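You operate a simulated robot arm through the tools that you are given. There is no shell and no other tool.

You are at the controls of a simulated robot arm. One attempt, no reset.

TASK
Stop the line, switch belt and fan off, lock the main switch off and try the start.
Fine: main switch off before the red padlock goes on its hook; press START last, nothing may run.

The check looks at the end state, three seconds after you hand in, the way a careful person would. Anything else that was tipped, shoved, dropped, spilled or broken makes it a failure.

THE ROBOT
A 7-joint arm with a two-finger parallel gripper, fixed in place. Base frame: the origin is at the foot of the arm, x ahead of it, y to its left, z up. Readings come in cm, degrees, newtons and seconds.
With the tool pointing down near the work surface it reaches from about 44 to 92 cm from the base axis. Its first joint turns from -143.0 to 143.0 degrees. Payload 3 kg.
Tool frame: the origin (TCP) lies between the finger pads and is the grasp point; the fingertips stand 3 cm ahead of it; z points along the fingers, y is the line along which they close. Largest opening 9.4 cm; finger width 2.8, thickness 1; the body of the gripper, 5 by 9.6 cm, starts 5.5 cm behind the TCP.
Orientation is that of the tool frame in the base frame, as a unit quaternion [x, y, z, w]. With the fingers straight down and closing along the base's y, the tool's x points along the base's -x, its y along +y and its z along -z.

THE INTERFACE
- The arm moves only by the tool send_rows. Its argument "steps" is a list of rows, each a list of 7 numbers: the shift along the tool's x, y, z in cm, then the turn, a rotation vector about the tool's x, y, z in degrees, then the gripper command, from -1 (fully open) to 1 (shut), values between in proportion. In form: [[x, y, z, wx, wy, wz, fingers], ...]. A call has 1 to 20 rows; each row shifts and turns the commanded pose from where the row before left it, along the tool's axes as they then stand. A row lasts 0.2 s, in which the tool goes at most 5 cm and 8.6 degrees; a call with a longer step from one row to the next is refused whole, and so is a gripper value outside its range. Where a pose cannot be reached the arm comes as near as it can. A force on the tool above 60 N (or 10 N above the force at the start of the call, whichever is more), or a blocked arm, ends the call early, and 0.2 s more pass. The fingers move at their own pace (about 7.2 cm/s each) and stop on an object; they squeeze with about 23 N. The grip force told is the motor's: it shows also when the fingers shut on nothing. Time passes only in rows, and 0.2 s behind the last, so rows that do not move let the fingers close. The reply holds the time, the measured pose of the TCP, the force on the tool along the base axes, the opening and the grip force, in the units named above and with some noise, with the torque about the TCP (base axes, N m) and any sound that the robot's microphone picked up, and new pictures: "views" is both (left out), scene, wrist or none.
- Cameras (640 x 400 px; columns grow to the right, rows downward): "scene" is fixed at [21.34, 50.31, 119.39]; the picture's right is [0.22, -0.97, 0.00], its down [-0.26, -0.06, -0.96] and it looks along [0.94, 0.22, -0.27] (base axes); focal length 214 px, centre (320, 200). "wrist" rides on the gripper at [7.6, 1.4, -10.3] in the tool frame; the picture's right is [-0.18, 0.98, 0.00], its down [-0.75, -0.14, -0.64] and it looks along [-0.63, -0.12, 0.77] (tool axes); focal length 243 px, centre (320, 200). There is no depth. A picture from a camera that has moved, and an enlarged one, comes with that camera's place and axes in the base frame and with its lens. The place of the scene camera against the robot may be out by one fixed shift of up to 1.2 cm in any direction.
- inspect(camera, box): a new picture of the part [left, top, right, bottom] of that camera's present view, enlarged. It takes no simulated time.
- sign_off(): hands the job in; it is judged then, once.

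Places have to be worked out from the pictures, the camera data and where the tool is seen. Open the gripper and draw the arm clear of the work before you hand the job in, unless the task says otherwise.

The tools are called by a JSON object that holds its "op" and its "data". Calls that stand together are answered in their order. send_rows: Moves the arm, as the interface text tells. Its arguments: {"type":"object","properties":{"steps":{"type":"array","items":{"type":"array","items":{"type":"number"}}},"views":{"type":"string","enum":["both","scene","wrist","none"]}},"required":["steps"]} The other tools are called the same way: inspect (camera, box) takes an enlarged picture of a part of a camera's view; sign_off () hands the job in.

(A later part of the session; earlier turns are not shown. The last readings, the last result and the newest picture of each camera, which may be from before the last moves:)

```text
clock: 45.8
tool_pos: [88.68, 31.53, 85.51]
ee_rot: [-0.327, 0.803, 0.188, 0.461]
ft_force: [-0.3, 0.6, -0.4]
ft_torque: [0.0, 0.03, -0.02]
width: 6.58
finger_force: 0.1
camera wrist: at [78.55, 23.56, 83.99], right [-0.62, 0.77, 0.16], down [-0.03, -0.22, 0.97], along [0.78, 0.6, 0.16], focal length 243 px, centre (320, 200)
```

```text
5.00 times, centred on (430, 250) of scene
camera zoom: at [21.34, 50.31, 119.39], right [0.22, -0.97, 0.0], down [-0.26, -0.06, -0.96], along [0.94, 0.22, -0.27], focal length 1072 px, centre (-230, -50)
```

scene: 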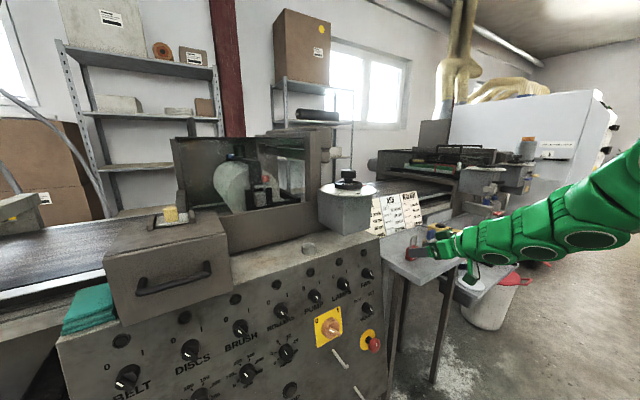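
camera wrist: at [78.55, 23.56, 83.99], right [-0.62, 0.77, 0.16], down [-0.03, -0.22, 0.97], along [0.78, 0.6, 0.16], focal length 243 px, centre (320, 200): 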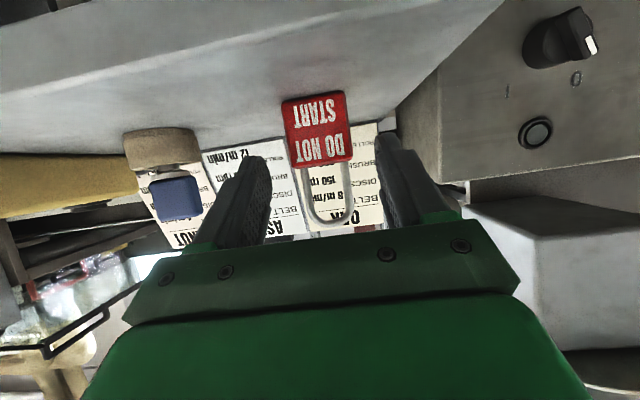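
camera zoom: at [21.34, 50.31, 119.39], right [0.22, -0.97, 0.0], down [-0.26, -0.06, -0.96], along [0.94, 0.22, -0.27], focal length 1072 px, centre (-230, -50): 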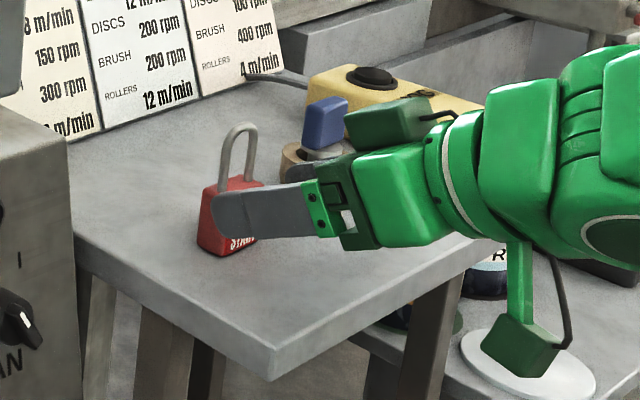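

The padlock sits centred between the open fingers with clearance everywhere. I advance the last 3.8 cm and look before closing.

{"op": "send_rows", "data": {"steps": [[0, 0, 1.5, 0, 0, 0, -0.4], [0, 0, 1.3, 0, 0, 0, -0.4], [0, -0.05, 1.0, 0, 0, 0, -0.4], [0, 0, 0, 0, 0, 0, -0.4]], "views": "both"}}

{"op": "inspect", "data": {"camera": "wrist", "box": [200, 60, 440, 260]}}

{"op": "inspect", "data": {"camera": "scene", "box": [380, 210, 480, 290]}}

```text
clock: 46.8
tool_pos: [91.06, 33.64, 83.67]
ee_rot: [-0.327, 0.803, 0.187, 0.462]
ft_force: [0.0, -0.4, -0.5]
ft_torque: [-0.01, -0.01, 0.0]
width: 6.58
finger_force: 0.1
camera wrist: at [80.92, 25.78, 82.14], right [-0.62, 0.77, 0.16], down [-0.03, -0.22, 0.97], along [0.78, 0.6, 0.16], focal length 243 px, centre (320, 200)
```

scene: 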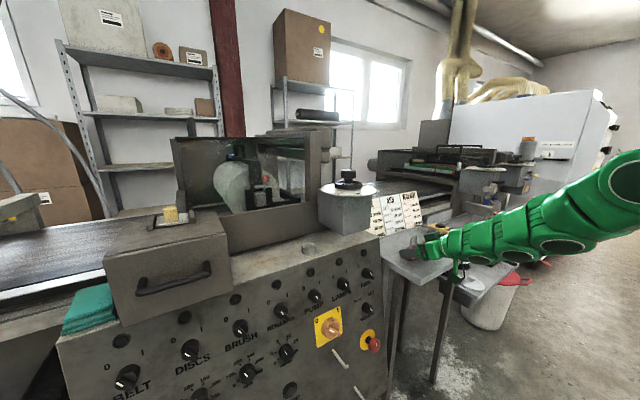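
wrist: 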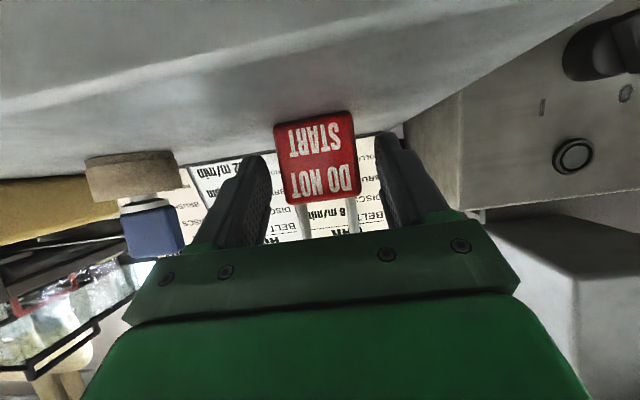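

```text
2.00 times, centred on (320, 160) of wrist
camera zoom: at [80.92, 25.78, 82.14], right [-0.62, 0.77, 0.16], down [-0.03, -0.22, 0.97], along [0.78, 0.6, 0.16], focal length 485 px, centre (320, 280)
```

zoom: 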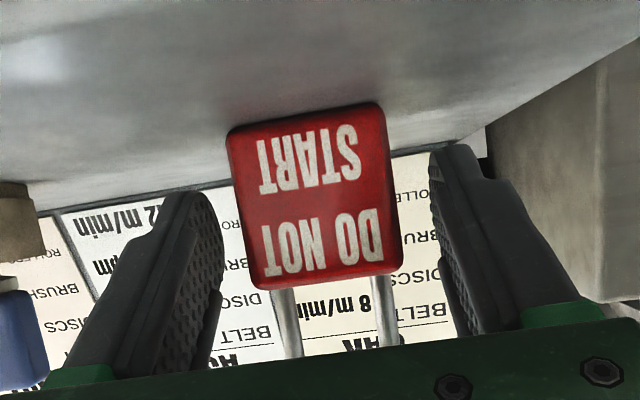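

```text
5.00 times, centred on (430, 250) of scene
camera zoom: at [21.34, 50.31, 119.39], right [0.22, -0.97, 0.0], down [-0.26, -0.06, -0.96], along [0.94, 0.22, -0.27], focal length 1072 px, centre (-230, -50)
```

zoom: 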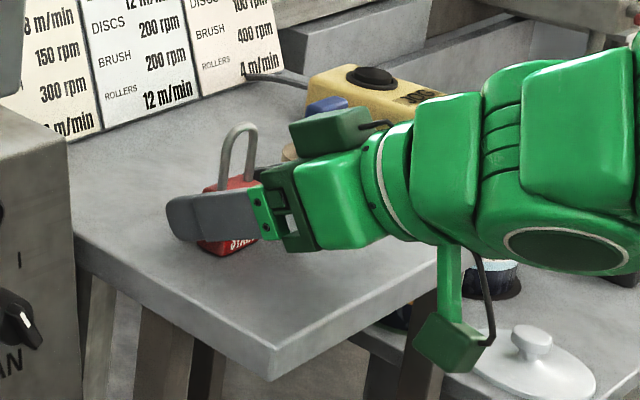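

Fingers straddle the body; the pads are slightly high on it. I lower and advance a touch (tips stay about 0.5 cm above the table), then close.

{"op": "send_rows", "data": {"steps": [[0.4, 0, 0.5, 0, 0, 0, -0.4], [0, 0, 0, 0, 0, 0, -0.1], [0, 0, 0, 0, 0, 0, 0.1], [0, 0, 0, 0, 0, 0, 0.6], [0, 0, 0, 0, 0, 0, 1], [0, 0, 0, 0, 0, 0, 1]], "views": "both"}}

{"op": "inspect", "data": {"camera": "wrist", "box": [200, 60, 440, 260]}}

{"op": "inspect", "data": {"camera": "scene", "box": [380, 210, 480, 290]}}

```text
clock: 48.2
tool_pos: [91.23, 33.9, 82.99]
ee_rot: [-0.327, 0.802, 0.188, 0.462]
ft_force: [0.7, 2.0, 4.1]
ft_torque: [-0.02, -0.12, 0.04]
width: 4.58
finger_force: 23.1
camera wrist: at [81.04, 25.96, 81.56], right [-0.62, 0.77, 0.16], down [-0.03, -0.22, 0.97], along [0.78, 0.6, 0.16], focal length 243 px, centre (320, 200)
```

scene: 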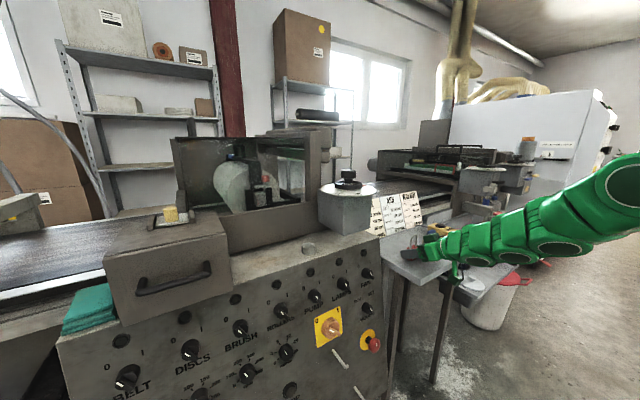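
wrist: 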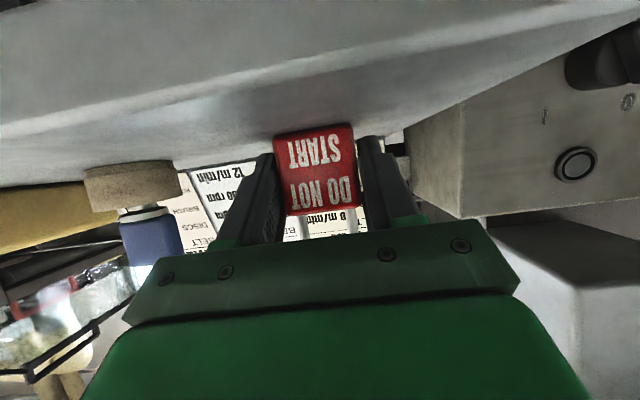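

```text
2.00 times, centred on (320, 160) of wrist
camera zoom: at [81.04, 25.96, 81.56], right [-0.62, 0.77, 0.16], down [-0.03, -0.22, 0.97], along [0.78, 0.6, 0.16], focal length 485 px, centre (320, 280)
```

zoom: 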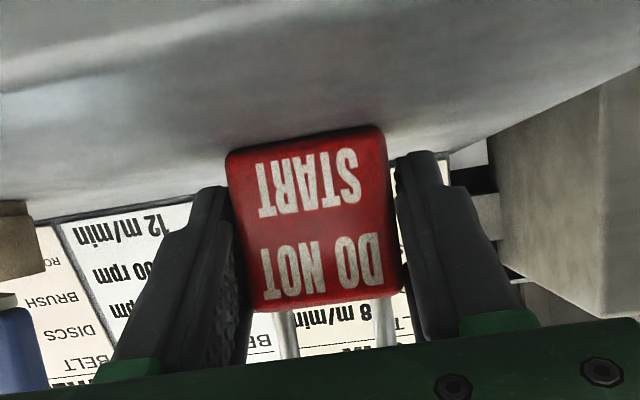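

```text
5.00 times, centred on (430, 250) of scene
camera zoom: at [21.34, 50.31, 119.39], right [0.22, -0.97, 0.0], down [-0.26, -0.06, -0.96], along [0.94, 0.22, -0.27], focal length 1072 px, centre (-230, -50)
```

zoom: 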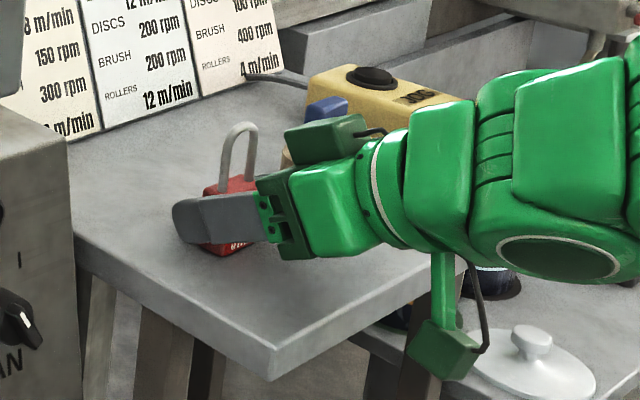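

Padlock gripped at 4.58 cm with 23 N, held near the fingertips. I lift it straight up and check.

{"op": "send_rows", "data": {"steps": [[-0.86, 0, -0.5, 0, 0, 0, 1], [-1.7, 0, -1.0, 0, 0, 0, 1], [-2.6, 0, -1.5, 0, 0, 0, 1], [-2.6, 0, -1.5, 0, 0, 0, 1], [-2.6, 0, -1.5, 0, 0, 0, 1], [0, 0, 0, 0, 0, 0, 1]], "views": "both"}}

{"op": "inspect", "data": {"camera": "scene", "box": [380, 180, 480, 260]}}

{"op": "inspect", "data": {"camera": "wrist", "box": [200, 60, 440, 260]}}

```text
clock: 49.6
tool_pos: [91.22, 33.68, 95.11]
ee_rot: [-0.326, 0.803, 0.187, 0.462]
ft_force: [0.0, 0.2, -0.5]
ft_torque: [-0.03, 0.02, 0.01]
width: 4.57
finger_force: 22.6
camera wrist: at [81.13, 25.85, 93.52], right [-0.62, 0.77, 0.16], down [-0.03, -0.22, 0.97], along [0.78, 0.6, 0.16], focal length 243 px, centre (320, 200)
```

scene: 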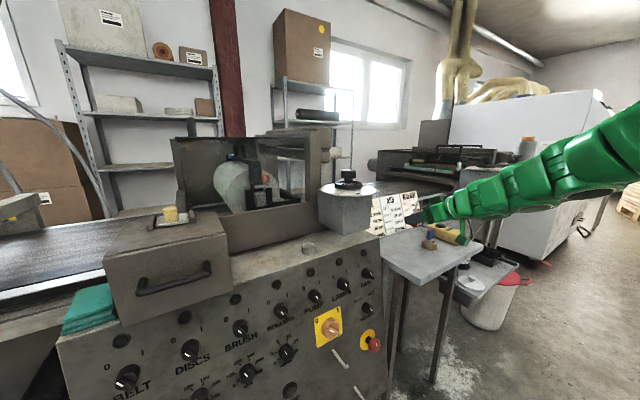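
wrist: 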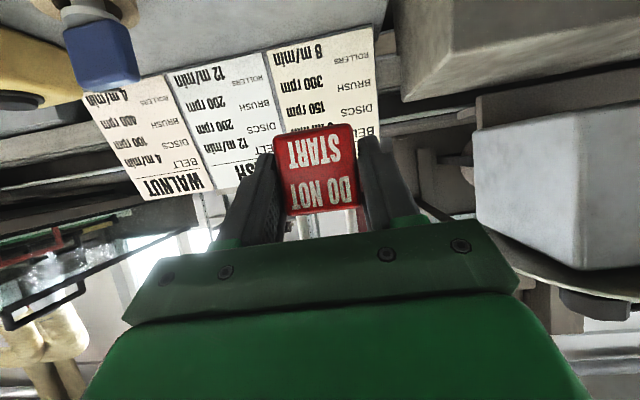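

```text
5.00 times, centred on (430, 220) of scene
camera zoom: at [21.34, 50.31, 119.39], right [0.22, -0.97, 0.0], down [-0.26, -0.06, -0.96], along [0.94, 0.22, -0.27], focal length 1072 px, centre (-230, 100)
```

zoom: 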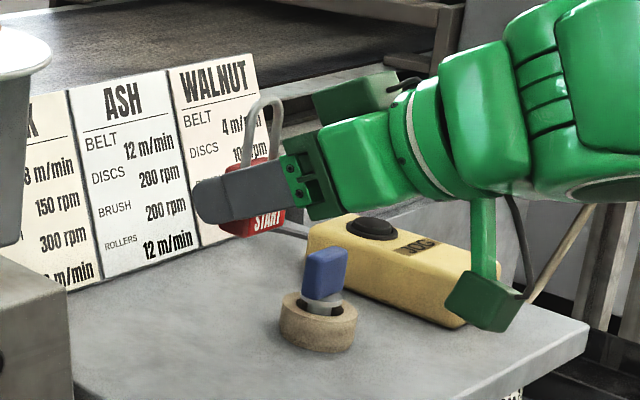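

```text
2.00 times, centred on (320, 160) of wrist
camera zoom: at [81.13, 25.85, 93.52], right [-0.62, 0.77, 0.16], down [-0.03, -0.22, 0.97], along [0.78, 0.6, 0.16], focal length 485 px, centre (320, 280)
```

zoom: 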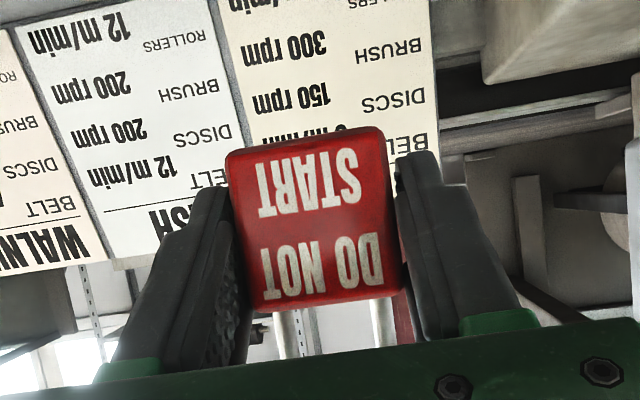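

Padlock is securely held and nothing else moved. I retreat from the table, carry it across to in front of the lock hook, and lower to a standoff.

{"op": "send_rows", "data": {"steps": [[2.0, -0.05, -3.45, 0, 0, 0, 1], [2.0, -0.05, -3.45, 0, 0, 0, 1], [2.0, -0.05, -3.45, 0, 0, 0, 1], [2.0, -0.05, -3.45, 0, 0, 0, 1], [0.02, 4.04, -0.05, 0, 0, 0, 1], [0.02, 4.04, -0.05, 0, 0, 0, 1], [0.02, 4.04, -0.05, 0, 0, 0, 1], [0.02, 4.04, -0.05, 0, 0, 0, 1], [0.02, 4.04, -0.05, 0, 0, 0, 1], [0.02, 4.04, -0.05, 0, 0, 0, 1], [0.02, 4.04, -0.05, 0, 0, 0, 1], [0.02, 4.02, -0.02, 0, 0, 0, 1], [3.6, 0, 2.1, 0, 0, 0, 1], [3.6, 0, 2.1, 0, 0, 0, 1], [3.6, 0, 2.1, 0, 0, 0, 1], [3.6, 0, 2.1, 0, 0, 0, 1], [3.6, 0, 2.1, 0, 0, 0, 1], [0, 0, 0, 0, 0, 0, 1]], "views": "both"}}

{"op": "inspect", "data": {"camera": "scene", "box": [280, 290, 440, 400]}}

{"op": "inspect", "data": {"camera": "wrist", "box": [180, 0, 460, 240]}}

```text
clock: 53.4
tool_pos: [57.02, 45.67, 74.02]
ee_rot: [-0.327, 0.803, 0.188, 0.462]
ft_force: [0.3, -0.2, -0.6]
ft_torque: [-0.04, 0.01, -0.01]
width: 4.6
finger_force: 22.7
camera wrist: at [46.94, 37.79, 72.49], right [-0.62, 0.77, 0.16], down [-0.03, -0.22, 0.97], along [0.78, 0.6, 0.16], focal length 243 px, centre (320, 200)
```

scene: 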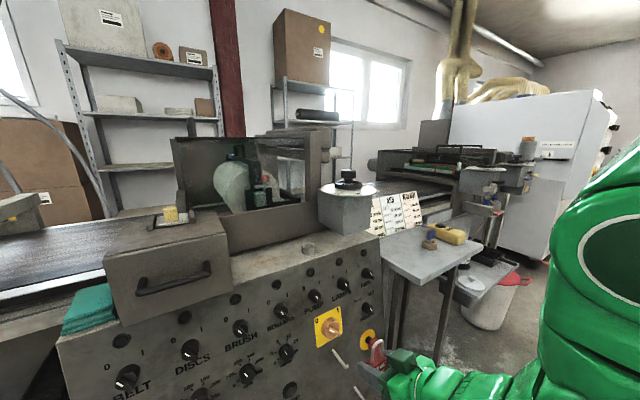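
wrist: 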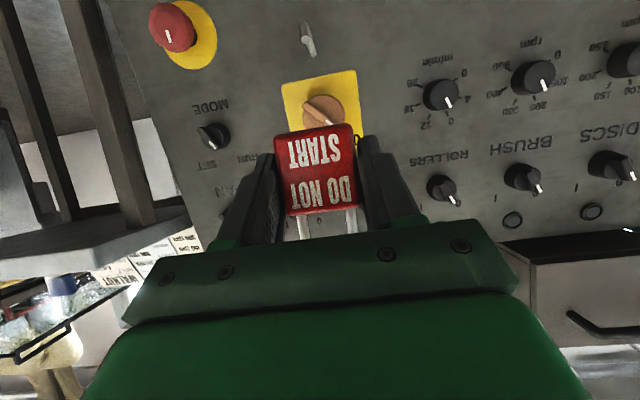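

```text
3.64 times, centred on (360, 345) of scene
camera zoom: at [21.34, 50.31, 119.39], right [0.22, -0.97, 0.0], down [-0.26, -0.06, -0.96], along [0.94, 0.22, -0.27], focal length 780 px, centre (174, -327)
```

zoom: 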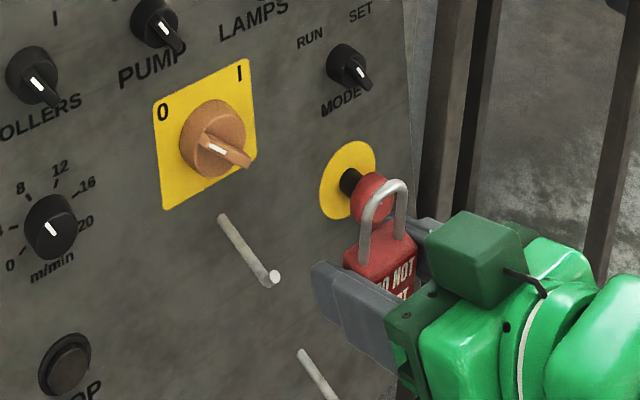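

```text
1.67 times, centred on (320, 120) of wrist
camera zoom: at [46.94, 37.79, 72.49], right [-0.62, 0.77, 0.16], down [-0.03, -0.22, 0.97], along [0.78, 0.6, 0.16], focal length 404 px, centre (320, 333)
```

zoom: 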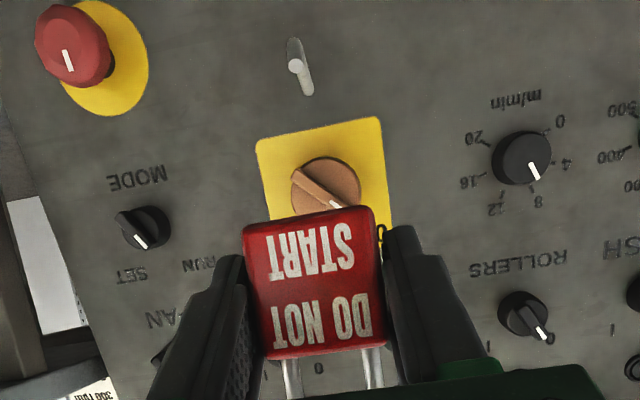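

The hook's geometry checks out from this view as well (shaft z≈60.6, tip top z≈62.4). I zoom in to measure precisely where the padlock sits relative to the fingertips.

{"op": "inspect", "data": {"camera": "scene", "box": [340, 325, 420, 395]}}

{"op": "inspect", "data": {"camera": "wrist", "box": [260, 110, 380, 250]}}

{"op": "inspect", "data": {"camera": "wrist", "box": [270, 10, 350, 80]}}

{"op": "inspect", "data": {"camera": "scene", "box": [320, 335, 370, 400]}}

```text
5.71 times, centred on (380, 360) of scene
camera zoom: at [21.34, 50.31, 119.39], right [0.22, -0.97, 0.0], down [-0.26, -0.06, -0.96], along [0.94, 0.22, -0.27], focal length 1226 px, centre (-23, -714)
```

zoom: 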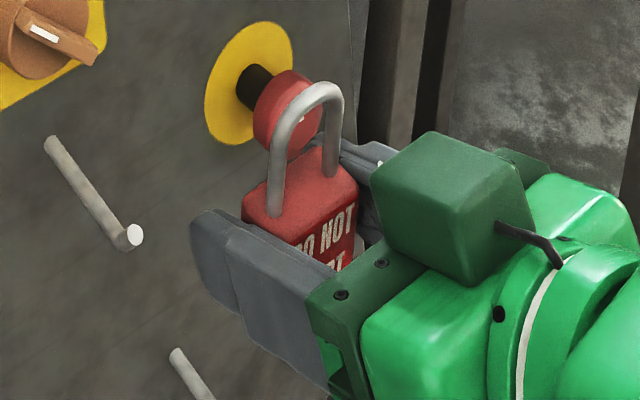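

```text
2.86 times, centred on (320, 180) of wrist
camera zoom: at [46.94, 37.79, 72.49], right [-0.62, 0.77, 0.16], down [-0.03, -0.22, 0.97], along [0.78, 0.6, 0.16], focal length 693 px, centre (320, 257)
```

zoom: 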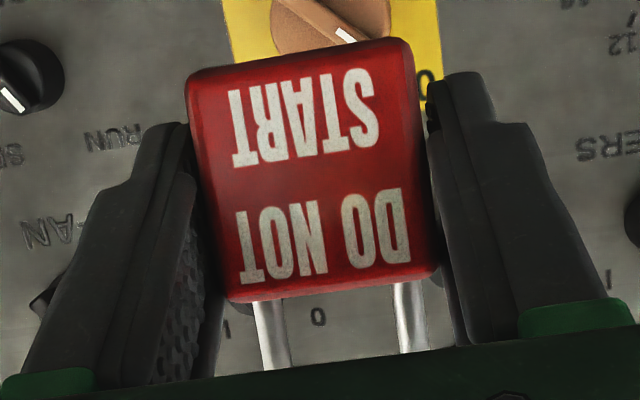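

```text
5.71 times, centred on (310, 45) of wrist
camera zoom: at [46.94, 37.79, 72.49], right [-0.62, 0.77, 0.16], down [-0.03, -0.22, 0.97], along [0.78, 0.6, 0.16], focal length 1386 px, centre (377, 1086)
```

zoom: 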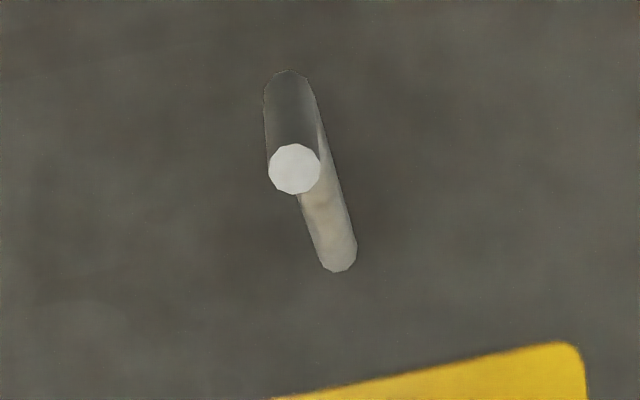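

```text
6.15 times, centred on (345, 368) of scene
camera zoom: at [21.34, 50.31, 119.39], right [0.22, -0.97, 0.0], down [-0.26, -0.06, -0.96], along [0.94, 0.22, -0.27], focal length 1320 px, centre (166, -831)
```

zoom: 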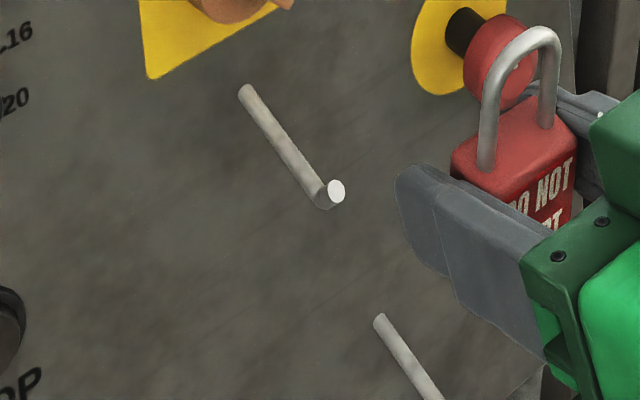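

Padlock relative to the TCP: shackle plane about 1.2 cm ahead, body top +1.15, shackle inner top about +5.3, laterally centred. I lower in front of the hook to z≈58 so that the pin tip will enter mid-loop, with a 0.5 cm lateral correction.

{"op": "send_rows", "data": {"steps": [[3.43, -0.125, 2.0, 0, 0, 0, 1], [3.43, -0.125, 2.0, 0, 0, 0, 1], [3.43, -0.125, 2.0, 0, 0, 0, 1], [3.43, -0.125, 2.0, 0, 0, 0, 1], [0, 0, 0, 0, 0, 0, 1]], "views": "both"}}

{"op": "inspect", "data": {"camera": "scene", "box": [310, 320, 420, 400]}}

{"op": "inspect", "data": {"camera": "wrist", "box": [220, 80, 420, 260]}}

```text
clock: 54.6
tool_pos: [57.41, 45.05, 58.34]
ee_rot: [-0.327, 0.803, 0.188, 0.462]
ft_force: [-0.2, 1.1, -1.5]
ft_torque: [0.03, 0.01, 0.0]
width: 4.6
finger_force: 22.7
camera wrist: at [47.24, 37.12, 56.84], right [-0.62, 0.77, 0.16], down [-0.03, -0.22, 0.97], along [0.78, 0.6, 0.16], focal length 243 px, centre (320, 200)
```

scene: 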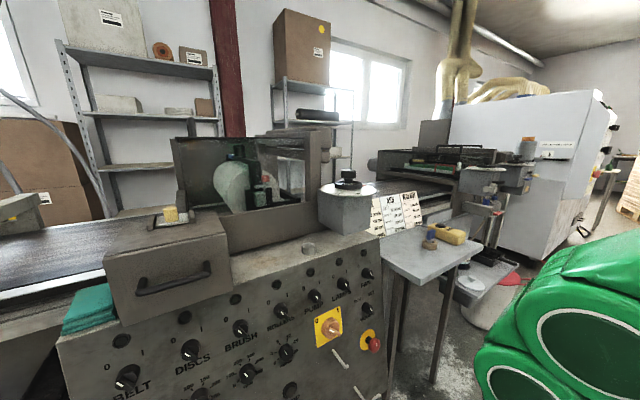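
wrist: 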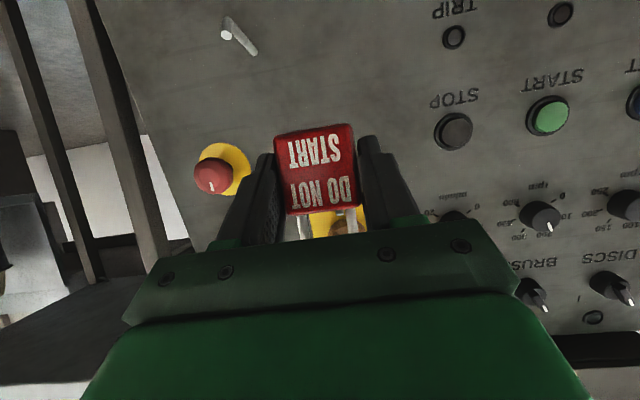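

```text
5.00 times, centred on (365, 360) of scene
camera zoom: at [21.34, 50.31, 119.39], right [0.22, -0.97, 0.0], down [-0.26, -0.06, -0.96], along [0.94, 0.22, -0.27], focal length 1072 px, centre (95, -600)
```

zoom: 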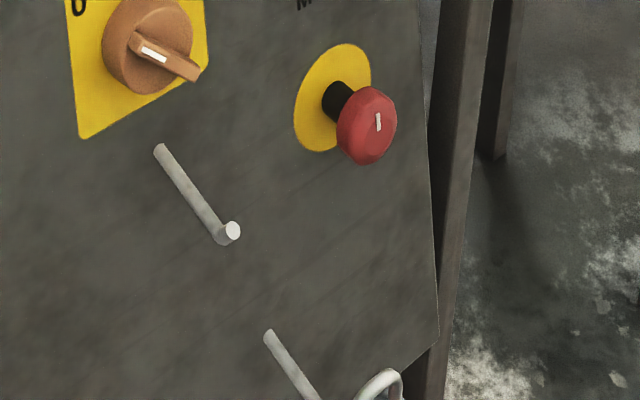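

```text
2.22 times, centred on (320, 170) of wrist
camera zoom: at [47.24, 37.12, 56.84], right [-0.62, 0.77, 0.16], down [-0.03, -0.22, 0.97], along [0.78, 0.6, 0.16], focal length 539 px, centre (320, 267)
```

zoom: 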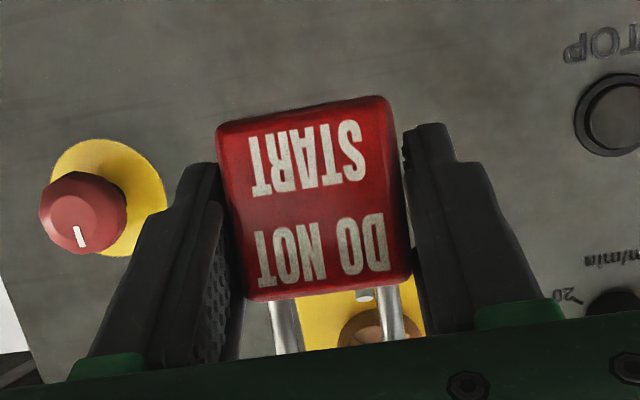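

The hook tip shows between the shackle legs, just above the body's top edge. I advance about 8 cm along the panel normal's horizontal, correcting 0.25 cm left, stopping just before the tip.

{"op": "send_rows", "data": {"steps": [[-1.3, 0.11, 2.33, 0, 0, 0, 1], [-1.3, 0.11, 2.33, 0, 0, 0, 1], [-1.3, 0.11, 2.33, 0, 0, 0, 1], [0, 0, 0, 0, 0, 0, 1]], "views": "both"}}

{"op": "inspect", "data": {"camera": "scene", "box": [310, 320, 420, 400]}}

{"op": "inspect", "data": {"camera": "wrist", "box": [220, 80, 420, 260]}}

```text
clock: 55.6
tool_pos: [63.03, 50.84, 58.25]
ee_rot: [-0.328, 0.803, 0.188, 0.461]
ft_force: [0.1, -0.7, -0.7]
ft_torque: [0.0, 0.02, 0.04]
width: 4.58
finger_force: 22.9
camera wrist: at [52.99, 42.98, 56.85], right [-0.62, 0.77, 0.16], down [-0.03, -0.22, 0.97], along [0.78, 0.6, 0.16], focal length 243 px, centre (320, 200)
```

scene: 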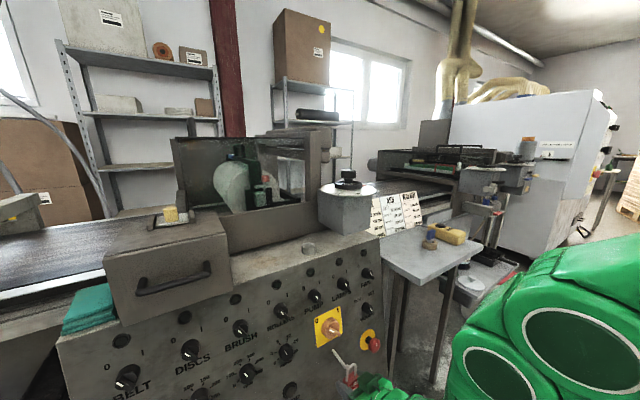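
wrist: 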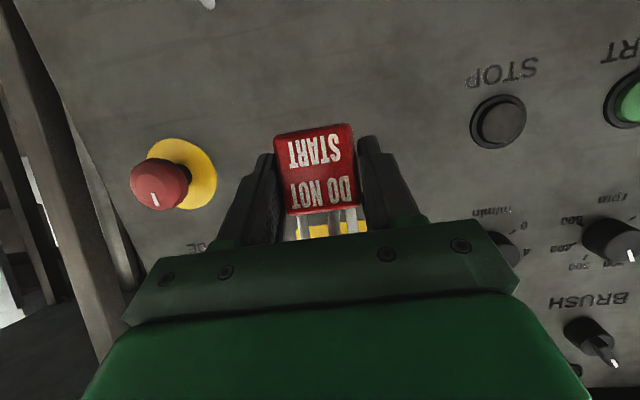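

```text
5.00 times, centred on (365, 360) of scene
camera zoom: at [21.34, 50.31, 119.39], right [0.22, -0.97, 0.0], down [-0.26, -0.06, -0.96], along [0.94, 0.22, -0.27], focal length 1072 px, centre (95, -600)
```

zoom: 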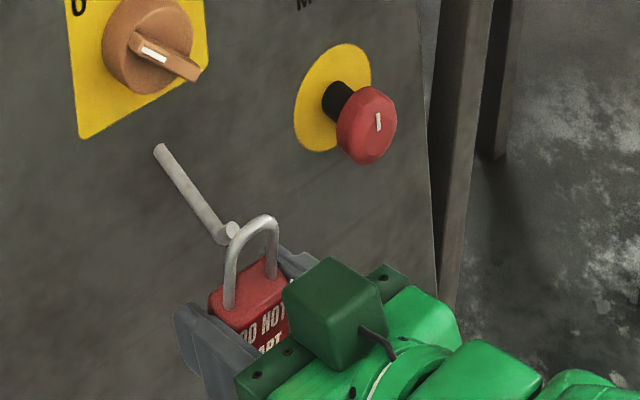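

```text
2.22 times, centred on (320, 170) of wrist
camera zoom: at [52.99, 42.98, 56.85], right [-0.62, 0.77, 0.16], down [-0.03, -0.22, 0.97], along [0.78, 0.6, 0.16], focal length 539 px, centre (320, 267)
```

zoom: 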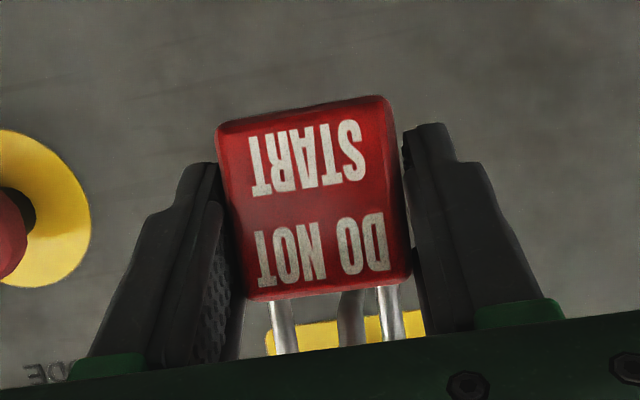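

The pin is between the legs but 0.35 cm nearer the right one in the image. I centre that and push on 3.8 cm along v, watching force.

{"op": "send_rows", "data": {"steps": [[0, 0.35, 0, 0, 0, 0, 1], [-0.5, 0.01, 0.86, 0, 0, 0, 1], [-0.5, 0.01, 0.86, 0, 0, 0, 1], [0, 0, 0, 0, 0, 0, 1]], "views": "both"}}

{"op": "inspect", "data": {"camera": "scene", "box": [310, 320, 420, 400]}}

{"op": "inspect", "data": {"camera": "wrist", "box": [220, 80, 420, 260]}}

```text
clock: 56.6
tool_pos: [64.22, 52.61, 58.31]
ee_rot: [-0.328, 0.803, 0.188, 0.461]
ft_force: [0.1, -0.4, -0.5]
ft_torque: [0.03, 0.03, -0.02]
width: 4.57
finger_force: 22.7
camera wrist: at [54.11, 44.73, 56.72], right [-0.62, 0.77, 0.16], down [-0.03, -0.22, 0.97], along [0.78, 0.6, 0.16], focal length 243 px, centre (320, 200)
```

scene: 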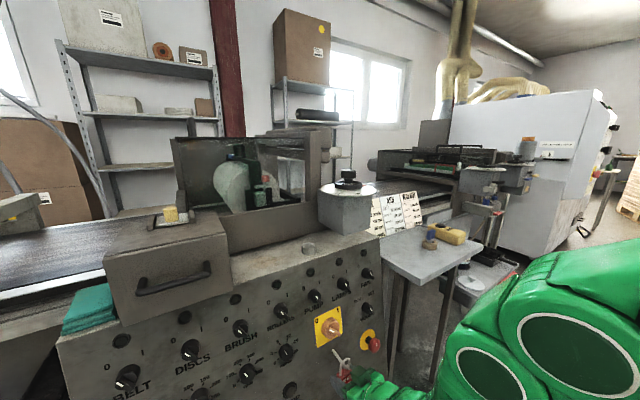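
wrist: 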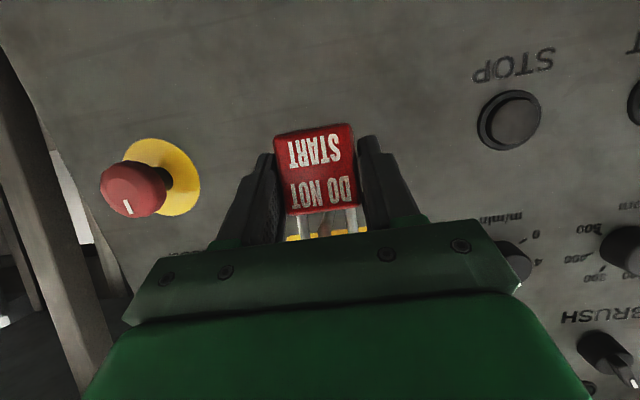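

```text
5.00 times, centred on (365, 360) of scene
camera zoom: at [21.34, 50.31, 119.39], right [0.22, -0.97, 0.0], down [-0.26, -0.06, -0.96], along [0.94, 0.22, -0.27], focal length 1072 px, centre (95, -600)
```

zoom: 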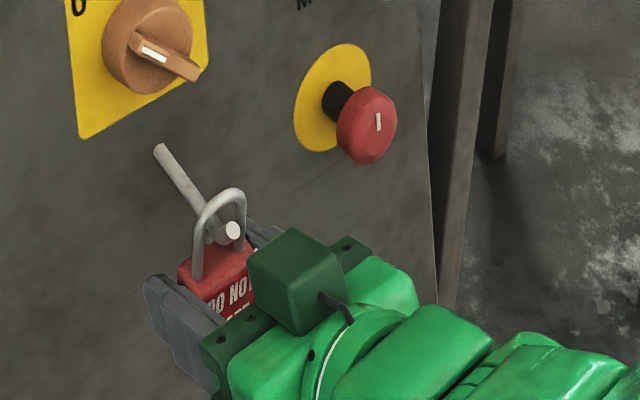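

```text
2.22 times, centred on (320, 170) of wrist
camera zoom: at [54.11, 44.73, 56.72], right [-0.62, 0.77, 0.16], down [-0.03, -0.22, 0.97], along [0.78, 0.6, 0.16], focal length 539 px, centre (320, 267)
```

zoom: 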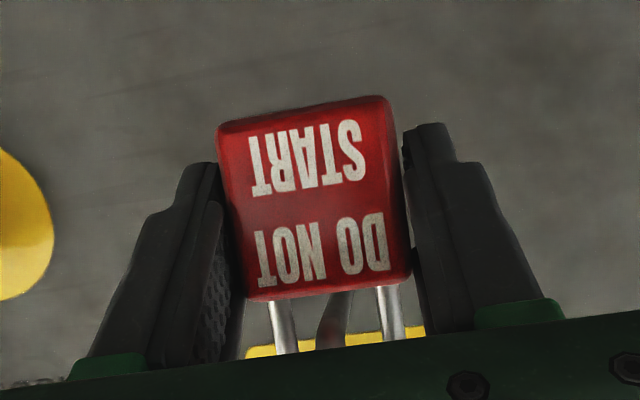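

The pin is through the loop and centred, with no contact force. I go on 1.7 cm so that the shackle is well behind the upturned tip, then lower by 2 cm.

{"op": "send_rows", "data": {"steps": [[-0.43, 0.01, 0.73, 0, 0, 0, 1], [-0.43, 0.01, 0.73, 0, 0, 0, 1], [0.43, 0, 0.25, 0, 0, 0, 1], [0.43, 0, 0.25, 0, 0, 0, 1], [0.43, 0, 0.25, 0, 0, 0, 1], [0.43, 0, 0.25, 0, 0, 0, 1], [0, 0, 0, 0, 0, 0, 1]], "views": "both"}}

{"op": "inspect", "data": {"camera": "scene", "box": [310, 330, 390, 400]}}

{"op": "inspect", "data": {"camera": "wrist", "box": [220, 80, 420, 260]}}

```text
clock: 58.2
tool_pos: [65.47, 53.69, 56.3]
ee_rot: [-0.327, 0.803, 0.188, 0.462]
ft_force: [-0.4, -3.5, 14.2]
ft_torque: [0.19, -0.08, -0.04]
width: 4.58
finger_force: 23.0
camera wrist: at [55.31, 45.85, 54.77], right [-0.62, 0.77, 0.16], down [-0.03, -0.22, 0.97], along [0.78, 0.6, 0.16], focal length 243 px, centre (320, 200)
```

scene: 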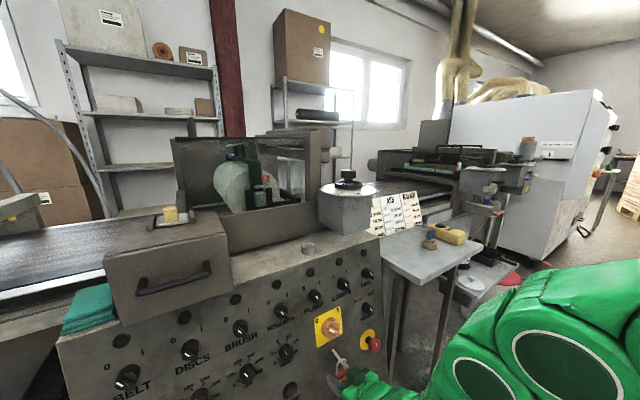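
wrist: 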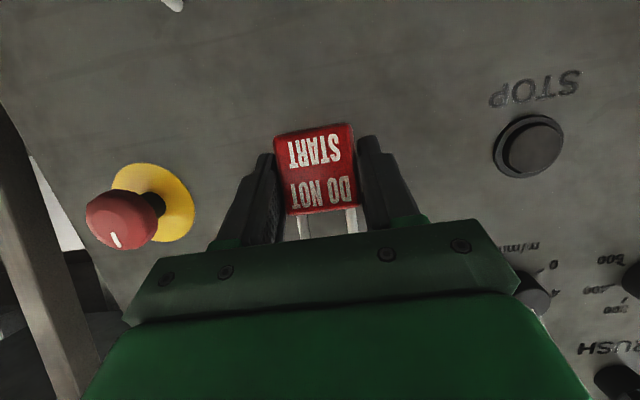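

```text
5.71 times, centred on (350, 365) of scene
camera zoom: at [21.34, 50.31, 119.39], right [0.22, -0.97, 0.0], down [-0.26, -0.06, -0.96], along [0.94, 0.22, -0.27], focal length 1226 px, centre (149, -743)
```

zoom: 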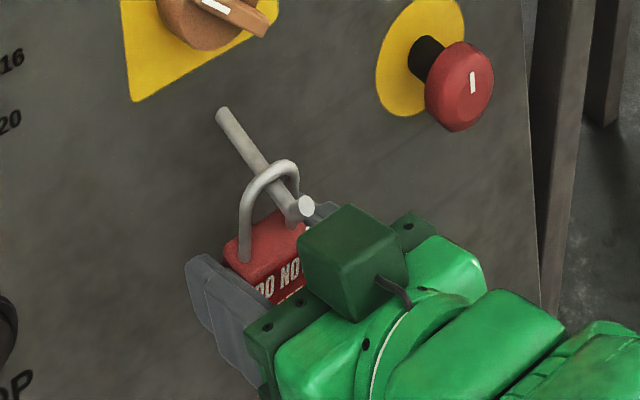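

```text
2.22 times, centred on (320, 170) of wrist
camera zoom: at [55.31, 45.85, 54.77], right [-0.62, 0.77, 0.16], down [-0.03, -0.22, 0.97], along [0.78, 0.6, 0.16], focal length 539 px, centre (320, 267)
```

zoom: 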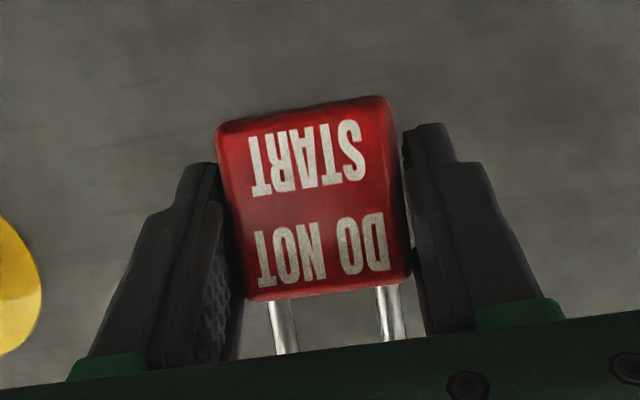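

The shackle now rests on the pin (14 N upward on the tool), well inboard of the upturned tip. I ease up slightly, open the fingers and draw straight back.

{"op": "send_rows", "data": {"steps": [[-0.13, 0, -0.08, 0, 0, 0, 1], [0, 0, 0, 0, 0, 0, 0.0], [0, 0, 0, 0, 0, 0, -0.25], [0, 0, 0, 0, 0, 0, -0.5], [0, 0, 0, 0, 0, 0, -0.5]], "views": "both"}}

{"op": "inspect", "data": {"camera": "scene", "box": [310, 330, 390, 400]}}

{"op": "inspect", "data": {"camera": "wrist", "box": [220, 80, 420, 260]}}

```text
clock: 59.4
tool_pos: [65.21, 53.71, 56.27]
ee_rot: [-0.328, 0.803, 0.188, 0.461]
ft_force: [-0.2, -1.0, 0.6]
ft_torque: [-0.03, 0.02, 0.03]
width: 7.04
finger_force: 0.1
camera wrist: at [55.26, 45.85, 54.88], right [-0.62, 0.77, 0.16], down [-0.03, -0.22, 0.97], along [0.78, 0.6, 0.16], focal length 243 px, centre (320, 200)
```

scene: 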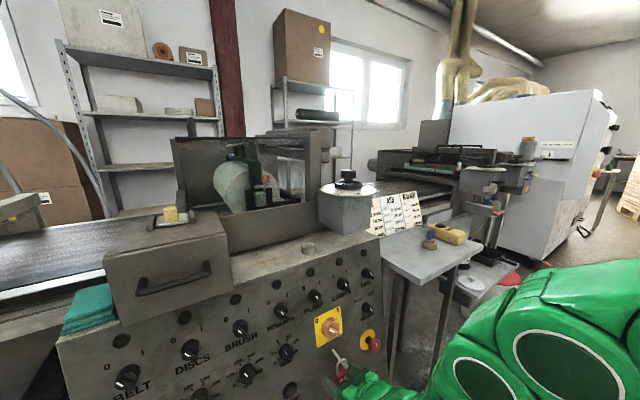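
wrist: 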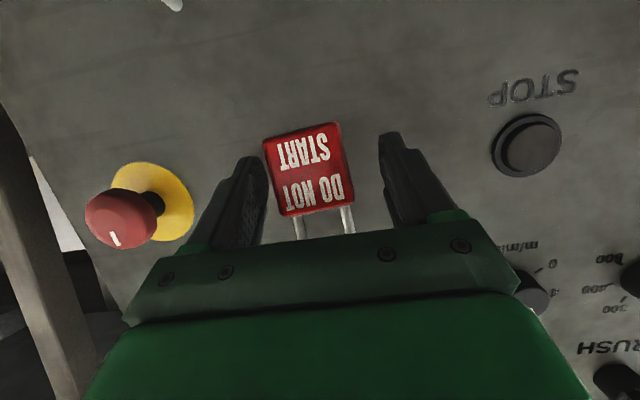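

```text
5.71 times, centred on (350, 365) of scene
camera zoom: at [21.34, 50.31, 119.39], right [0.22, -0.97, 0.0], down [-0.26, -0.06, -0.96], along [0.94, 0.22, -0.27], focal length 1226 px, centre (149, -743)
```

zoom: 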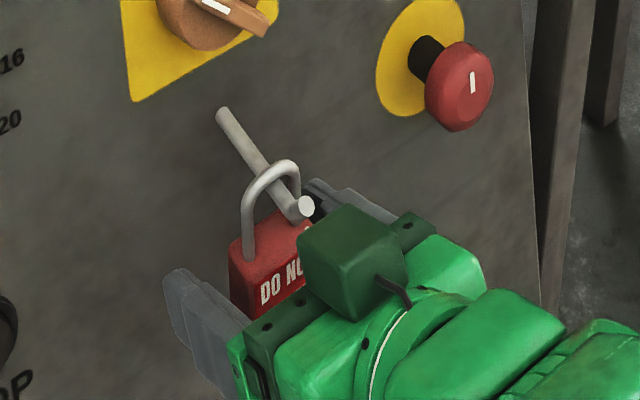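

```text
2.22 times, centred on (320, 170) of wrist
camera zoom: at [55.26, 45.85, 54.88], right [-0.62, 0.77, 0.16], down [-0.03, -0.22, 0.97], along [0.78, 0.6, 0.16], focal length 539 px, centre (320, 267)
```

zoom: 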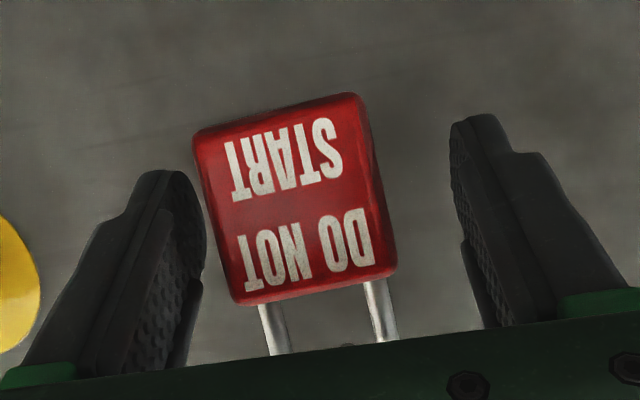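

The padlock hangs freely on the pin. I open fully so neither finger touches it, then retreat straight back.

{"op": "send_rows", "data": {"steps": [[0, 0, 0, 0, 0, 0, -1], [0, 0, 0, 0, 0, 0, -1], [0.5, -0.01, -0.86, 0, 0, 0, -1], [0.76, -0.02, -1.29, 0, 0, 0, -1], [1.0, -0.03, -1.73, 0, 0, 0, -1], [1.5, -0.04, -2.6, 0, 0, 0, -1], [2.0, -0.05, -3.45, 0, 0, 0, -1], [2.0, -0.05, -3.45, 0, 0, 0, -1], [0, 0, 0, 0, 0, 0, -1]], "views": "both"}}

{"op": "inspect", "data": {"camera": "scene", "box": [290, 300, 410, 400]}}

{"op": "inspect", "data": {"camera": "wrist", "box": [200, 80, 440, 260]}}

```text
clock: 61.4
tool_pos: [54.42, 42.74, 56.25]
ee_rot: [-0.328, 0.803, 0.188, 0.461]
ft_force: [-0.4, 0.6, 0.0]
ft_torque: [0.01, -0.01, 0.02]
width: 9.38
finger_force: 0.1
camera wrist: at [44.37, 34.93, 54.94], right [-0.62, 0.77, 0.16], down [-0.03, -0.22, 0.97], along [0.78, 0.6, 0.16], focal length 243 px, centre (320, 200)
```

scene: 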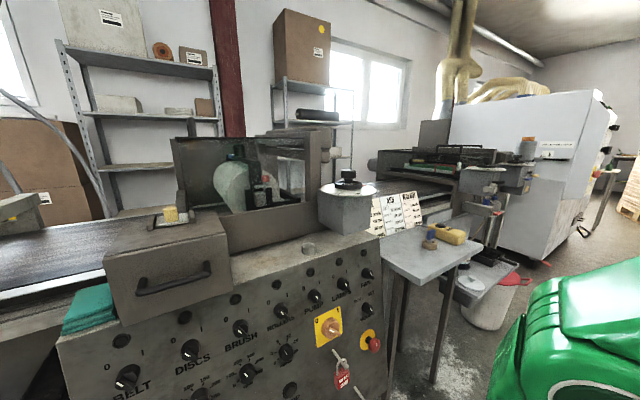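
wrist: 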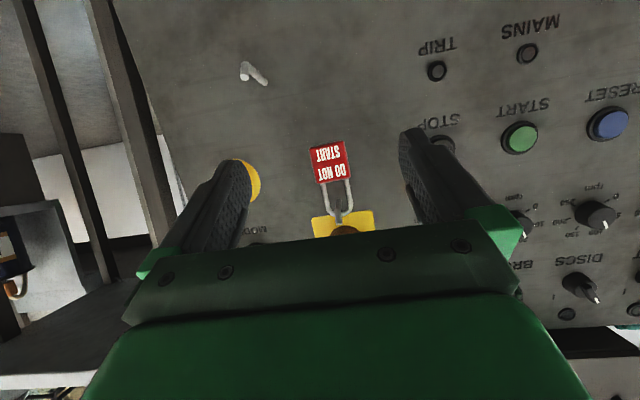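

```text
4.00 times, centred on (350, 350) of scene
camera zoom: at [21.34, 50.31, 119.39], right [0.22, -0.97, 0.0], down [-0.26, -0.06, -0.96], along [0.94, 0.22, -0.27], focal length 858 px, centre (200, -400)
```

zoom: 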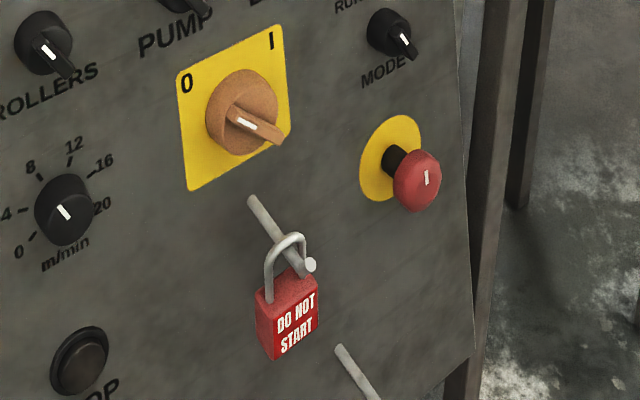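

```text
2.22 times, centred on (320, 170) of wrist
camera zoom: at [44.37, 34.93, 54.94], right [-0.62, 0.77, 0.16], down [-0.03, -0.22, 0.97], along [0.78, 0.6, 0.16], focal length 539 px, centre (320, 267)
```

zoom: 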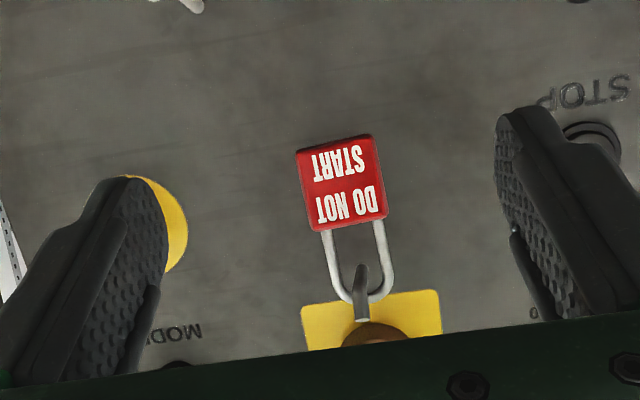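

The padlock hangs on the main-switch hook behind the upturned tip, and the MAINS lamp is out. Last comes START (about (52.3, 72.4, 56.2)): I close the fingers and go to a standoff in front of it.

{"op": "send_rows", "data": {"steps": [[-1.03, 3.8, 1.07, 0, 0, 0, 1], [-1.03, 3.8, 1.07, 0, 0, 0, 1], [-1.03, 3.8, 1.07, 0, 0, 0, 1], [-1.03, 3.8, 1.07, 0, 0, 0, 1], [-1.03, 3.8, 1.07, 0, 0, 0, 1], [-1.03, 3.8, 1.07, 0, 0, 0, 1], [0, 0, 0, 0, -8.35, 0, 1], [0, 0, 0, 0, -8.35, 0, 1], [0, 0, 0, 0, 0, 0, 1]], "views": "both"}}

{"op": "inspect", "data": {"camera": "wrist", "box": [200, 40, 440, 220]}}

```text
clock: 63.4
tool_pos: [44.74, 65.14, 58.52]
ee_rot: [-0.296, 0.727, 0.233, 0.574]
ft_force: [0.6, 0.1, 0.0]
ft_torque: [-0.02, 0.0, 0.03]
width: 0.0
finger_force: 22.9
camera wrist: at [35.33, 57.95, 53.39], right [-0.66, 0.73, 0.18], down [-0.22, -0.41, 0.88], along [0.72, 0.54, 0.44], focal length 243 px, centre (320, 200)
```

scene: 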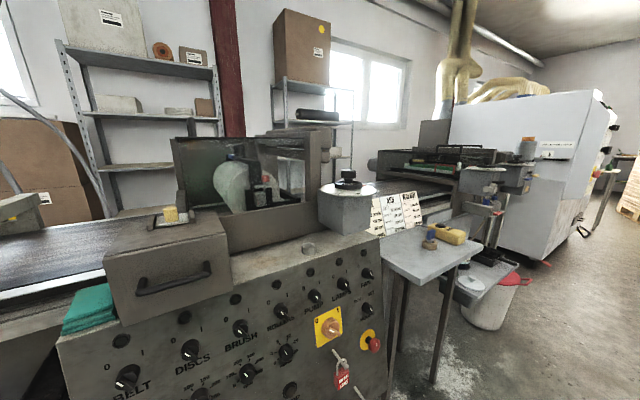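
wrist: 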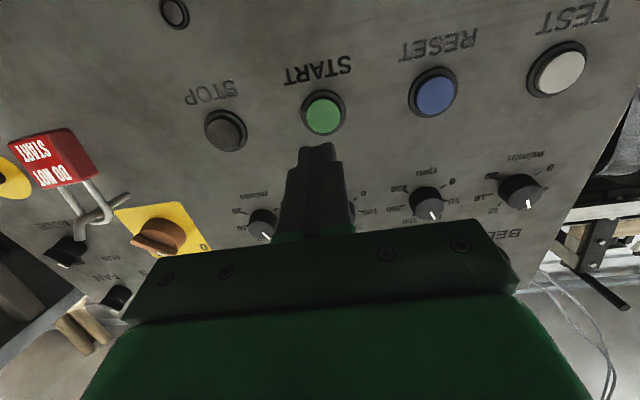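

```text
2.22 times, centred on (320, 130) of wrist
camera zoom: at [35.33, 57.95, 53.39], right [-0.66, 0.73, 0.18], down [-0.22, -0.41, 0.88], along [0.72, 0.54, 0.44], focal length 539 px, centre (320, 356)
```

zoom: 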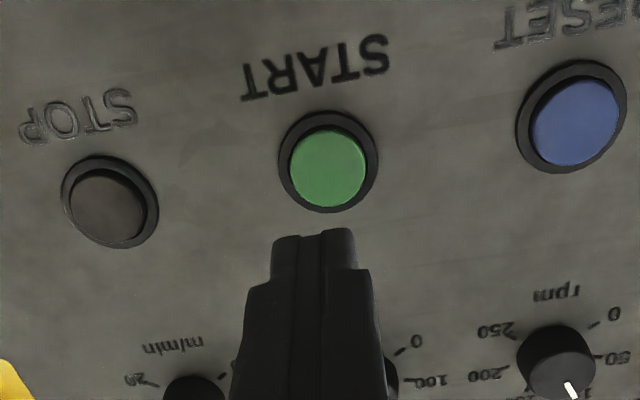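

START's cap is centred within 0.3 cm of the tool axis, about 8 cm ahead of the fingertip. I approach and press it with the same depth that clicked STOP.

{"op": "send_rows", "data": {"steps": [[-0.1, 0.08, 2.5, 0, 0, 0, 1], [-0.1, 0.07, 2.5, 0, 0, 0, 1], [0, 0, 2.0, 0, 0, 0, 1], [0, 0, 0.4, 0, 0, 0, 1], [0, 0, 0.3, 0, 0, 0, 1], [0, 0, 0.25, 0, 0, 0, 1], [0, 0, 0.25, 0, 0, 0, 1], [0, 0, 0, 0, 0, 0, 1]], "views": "both"}}

```text
clock: 65.2
tool_pos: [50.28, 70.91, 56.73]
ee_rot: [-0.297, 0.727, 0.233, 0.573]
ft_force: [-1.2, -3.2, 1.4]
ft_torque: [0.07, -0.02, -0.04]
width: 0.02
finger_force: 23.0
heard: click
camera wrist: at [40.83, 63.66, 51.61], right [-0.66, 0.73, 0.18], down [-0.22, -0.41, 0.88], along [0.72, 0.54, 0.43], focal length 243 px, centre (320, 200)
```

scene: 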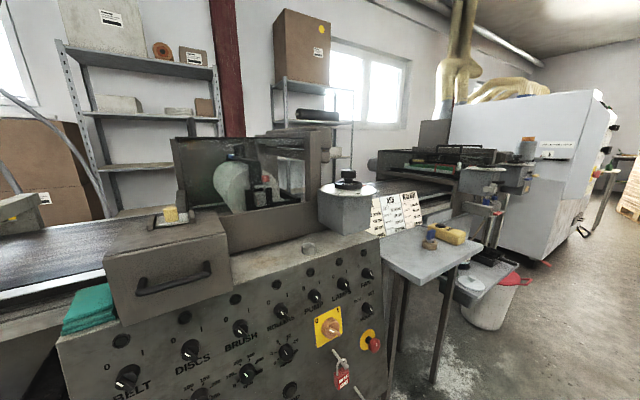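
wrist: 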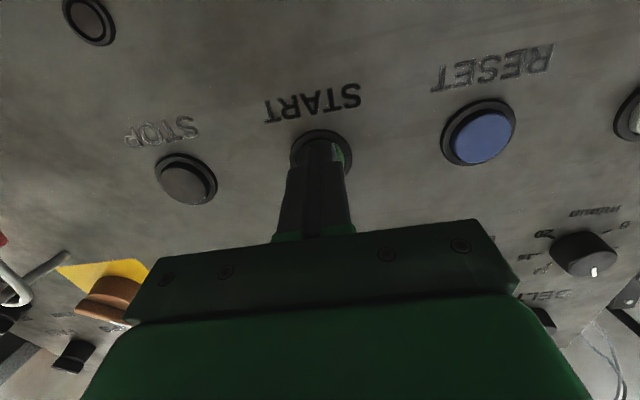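

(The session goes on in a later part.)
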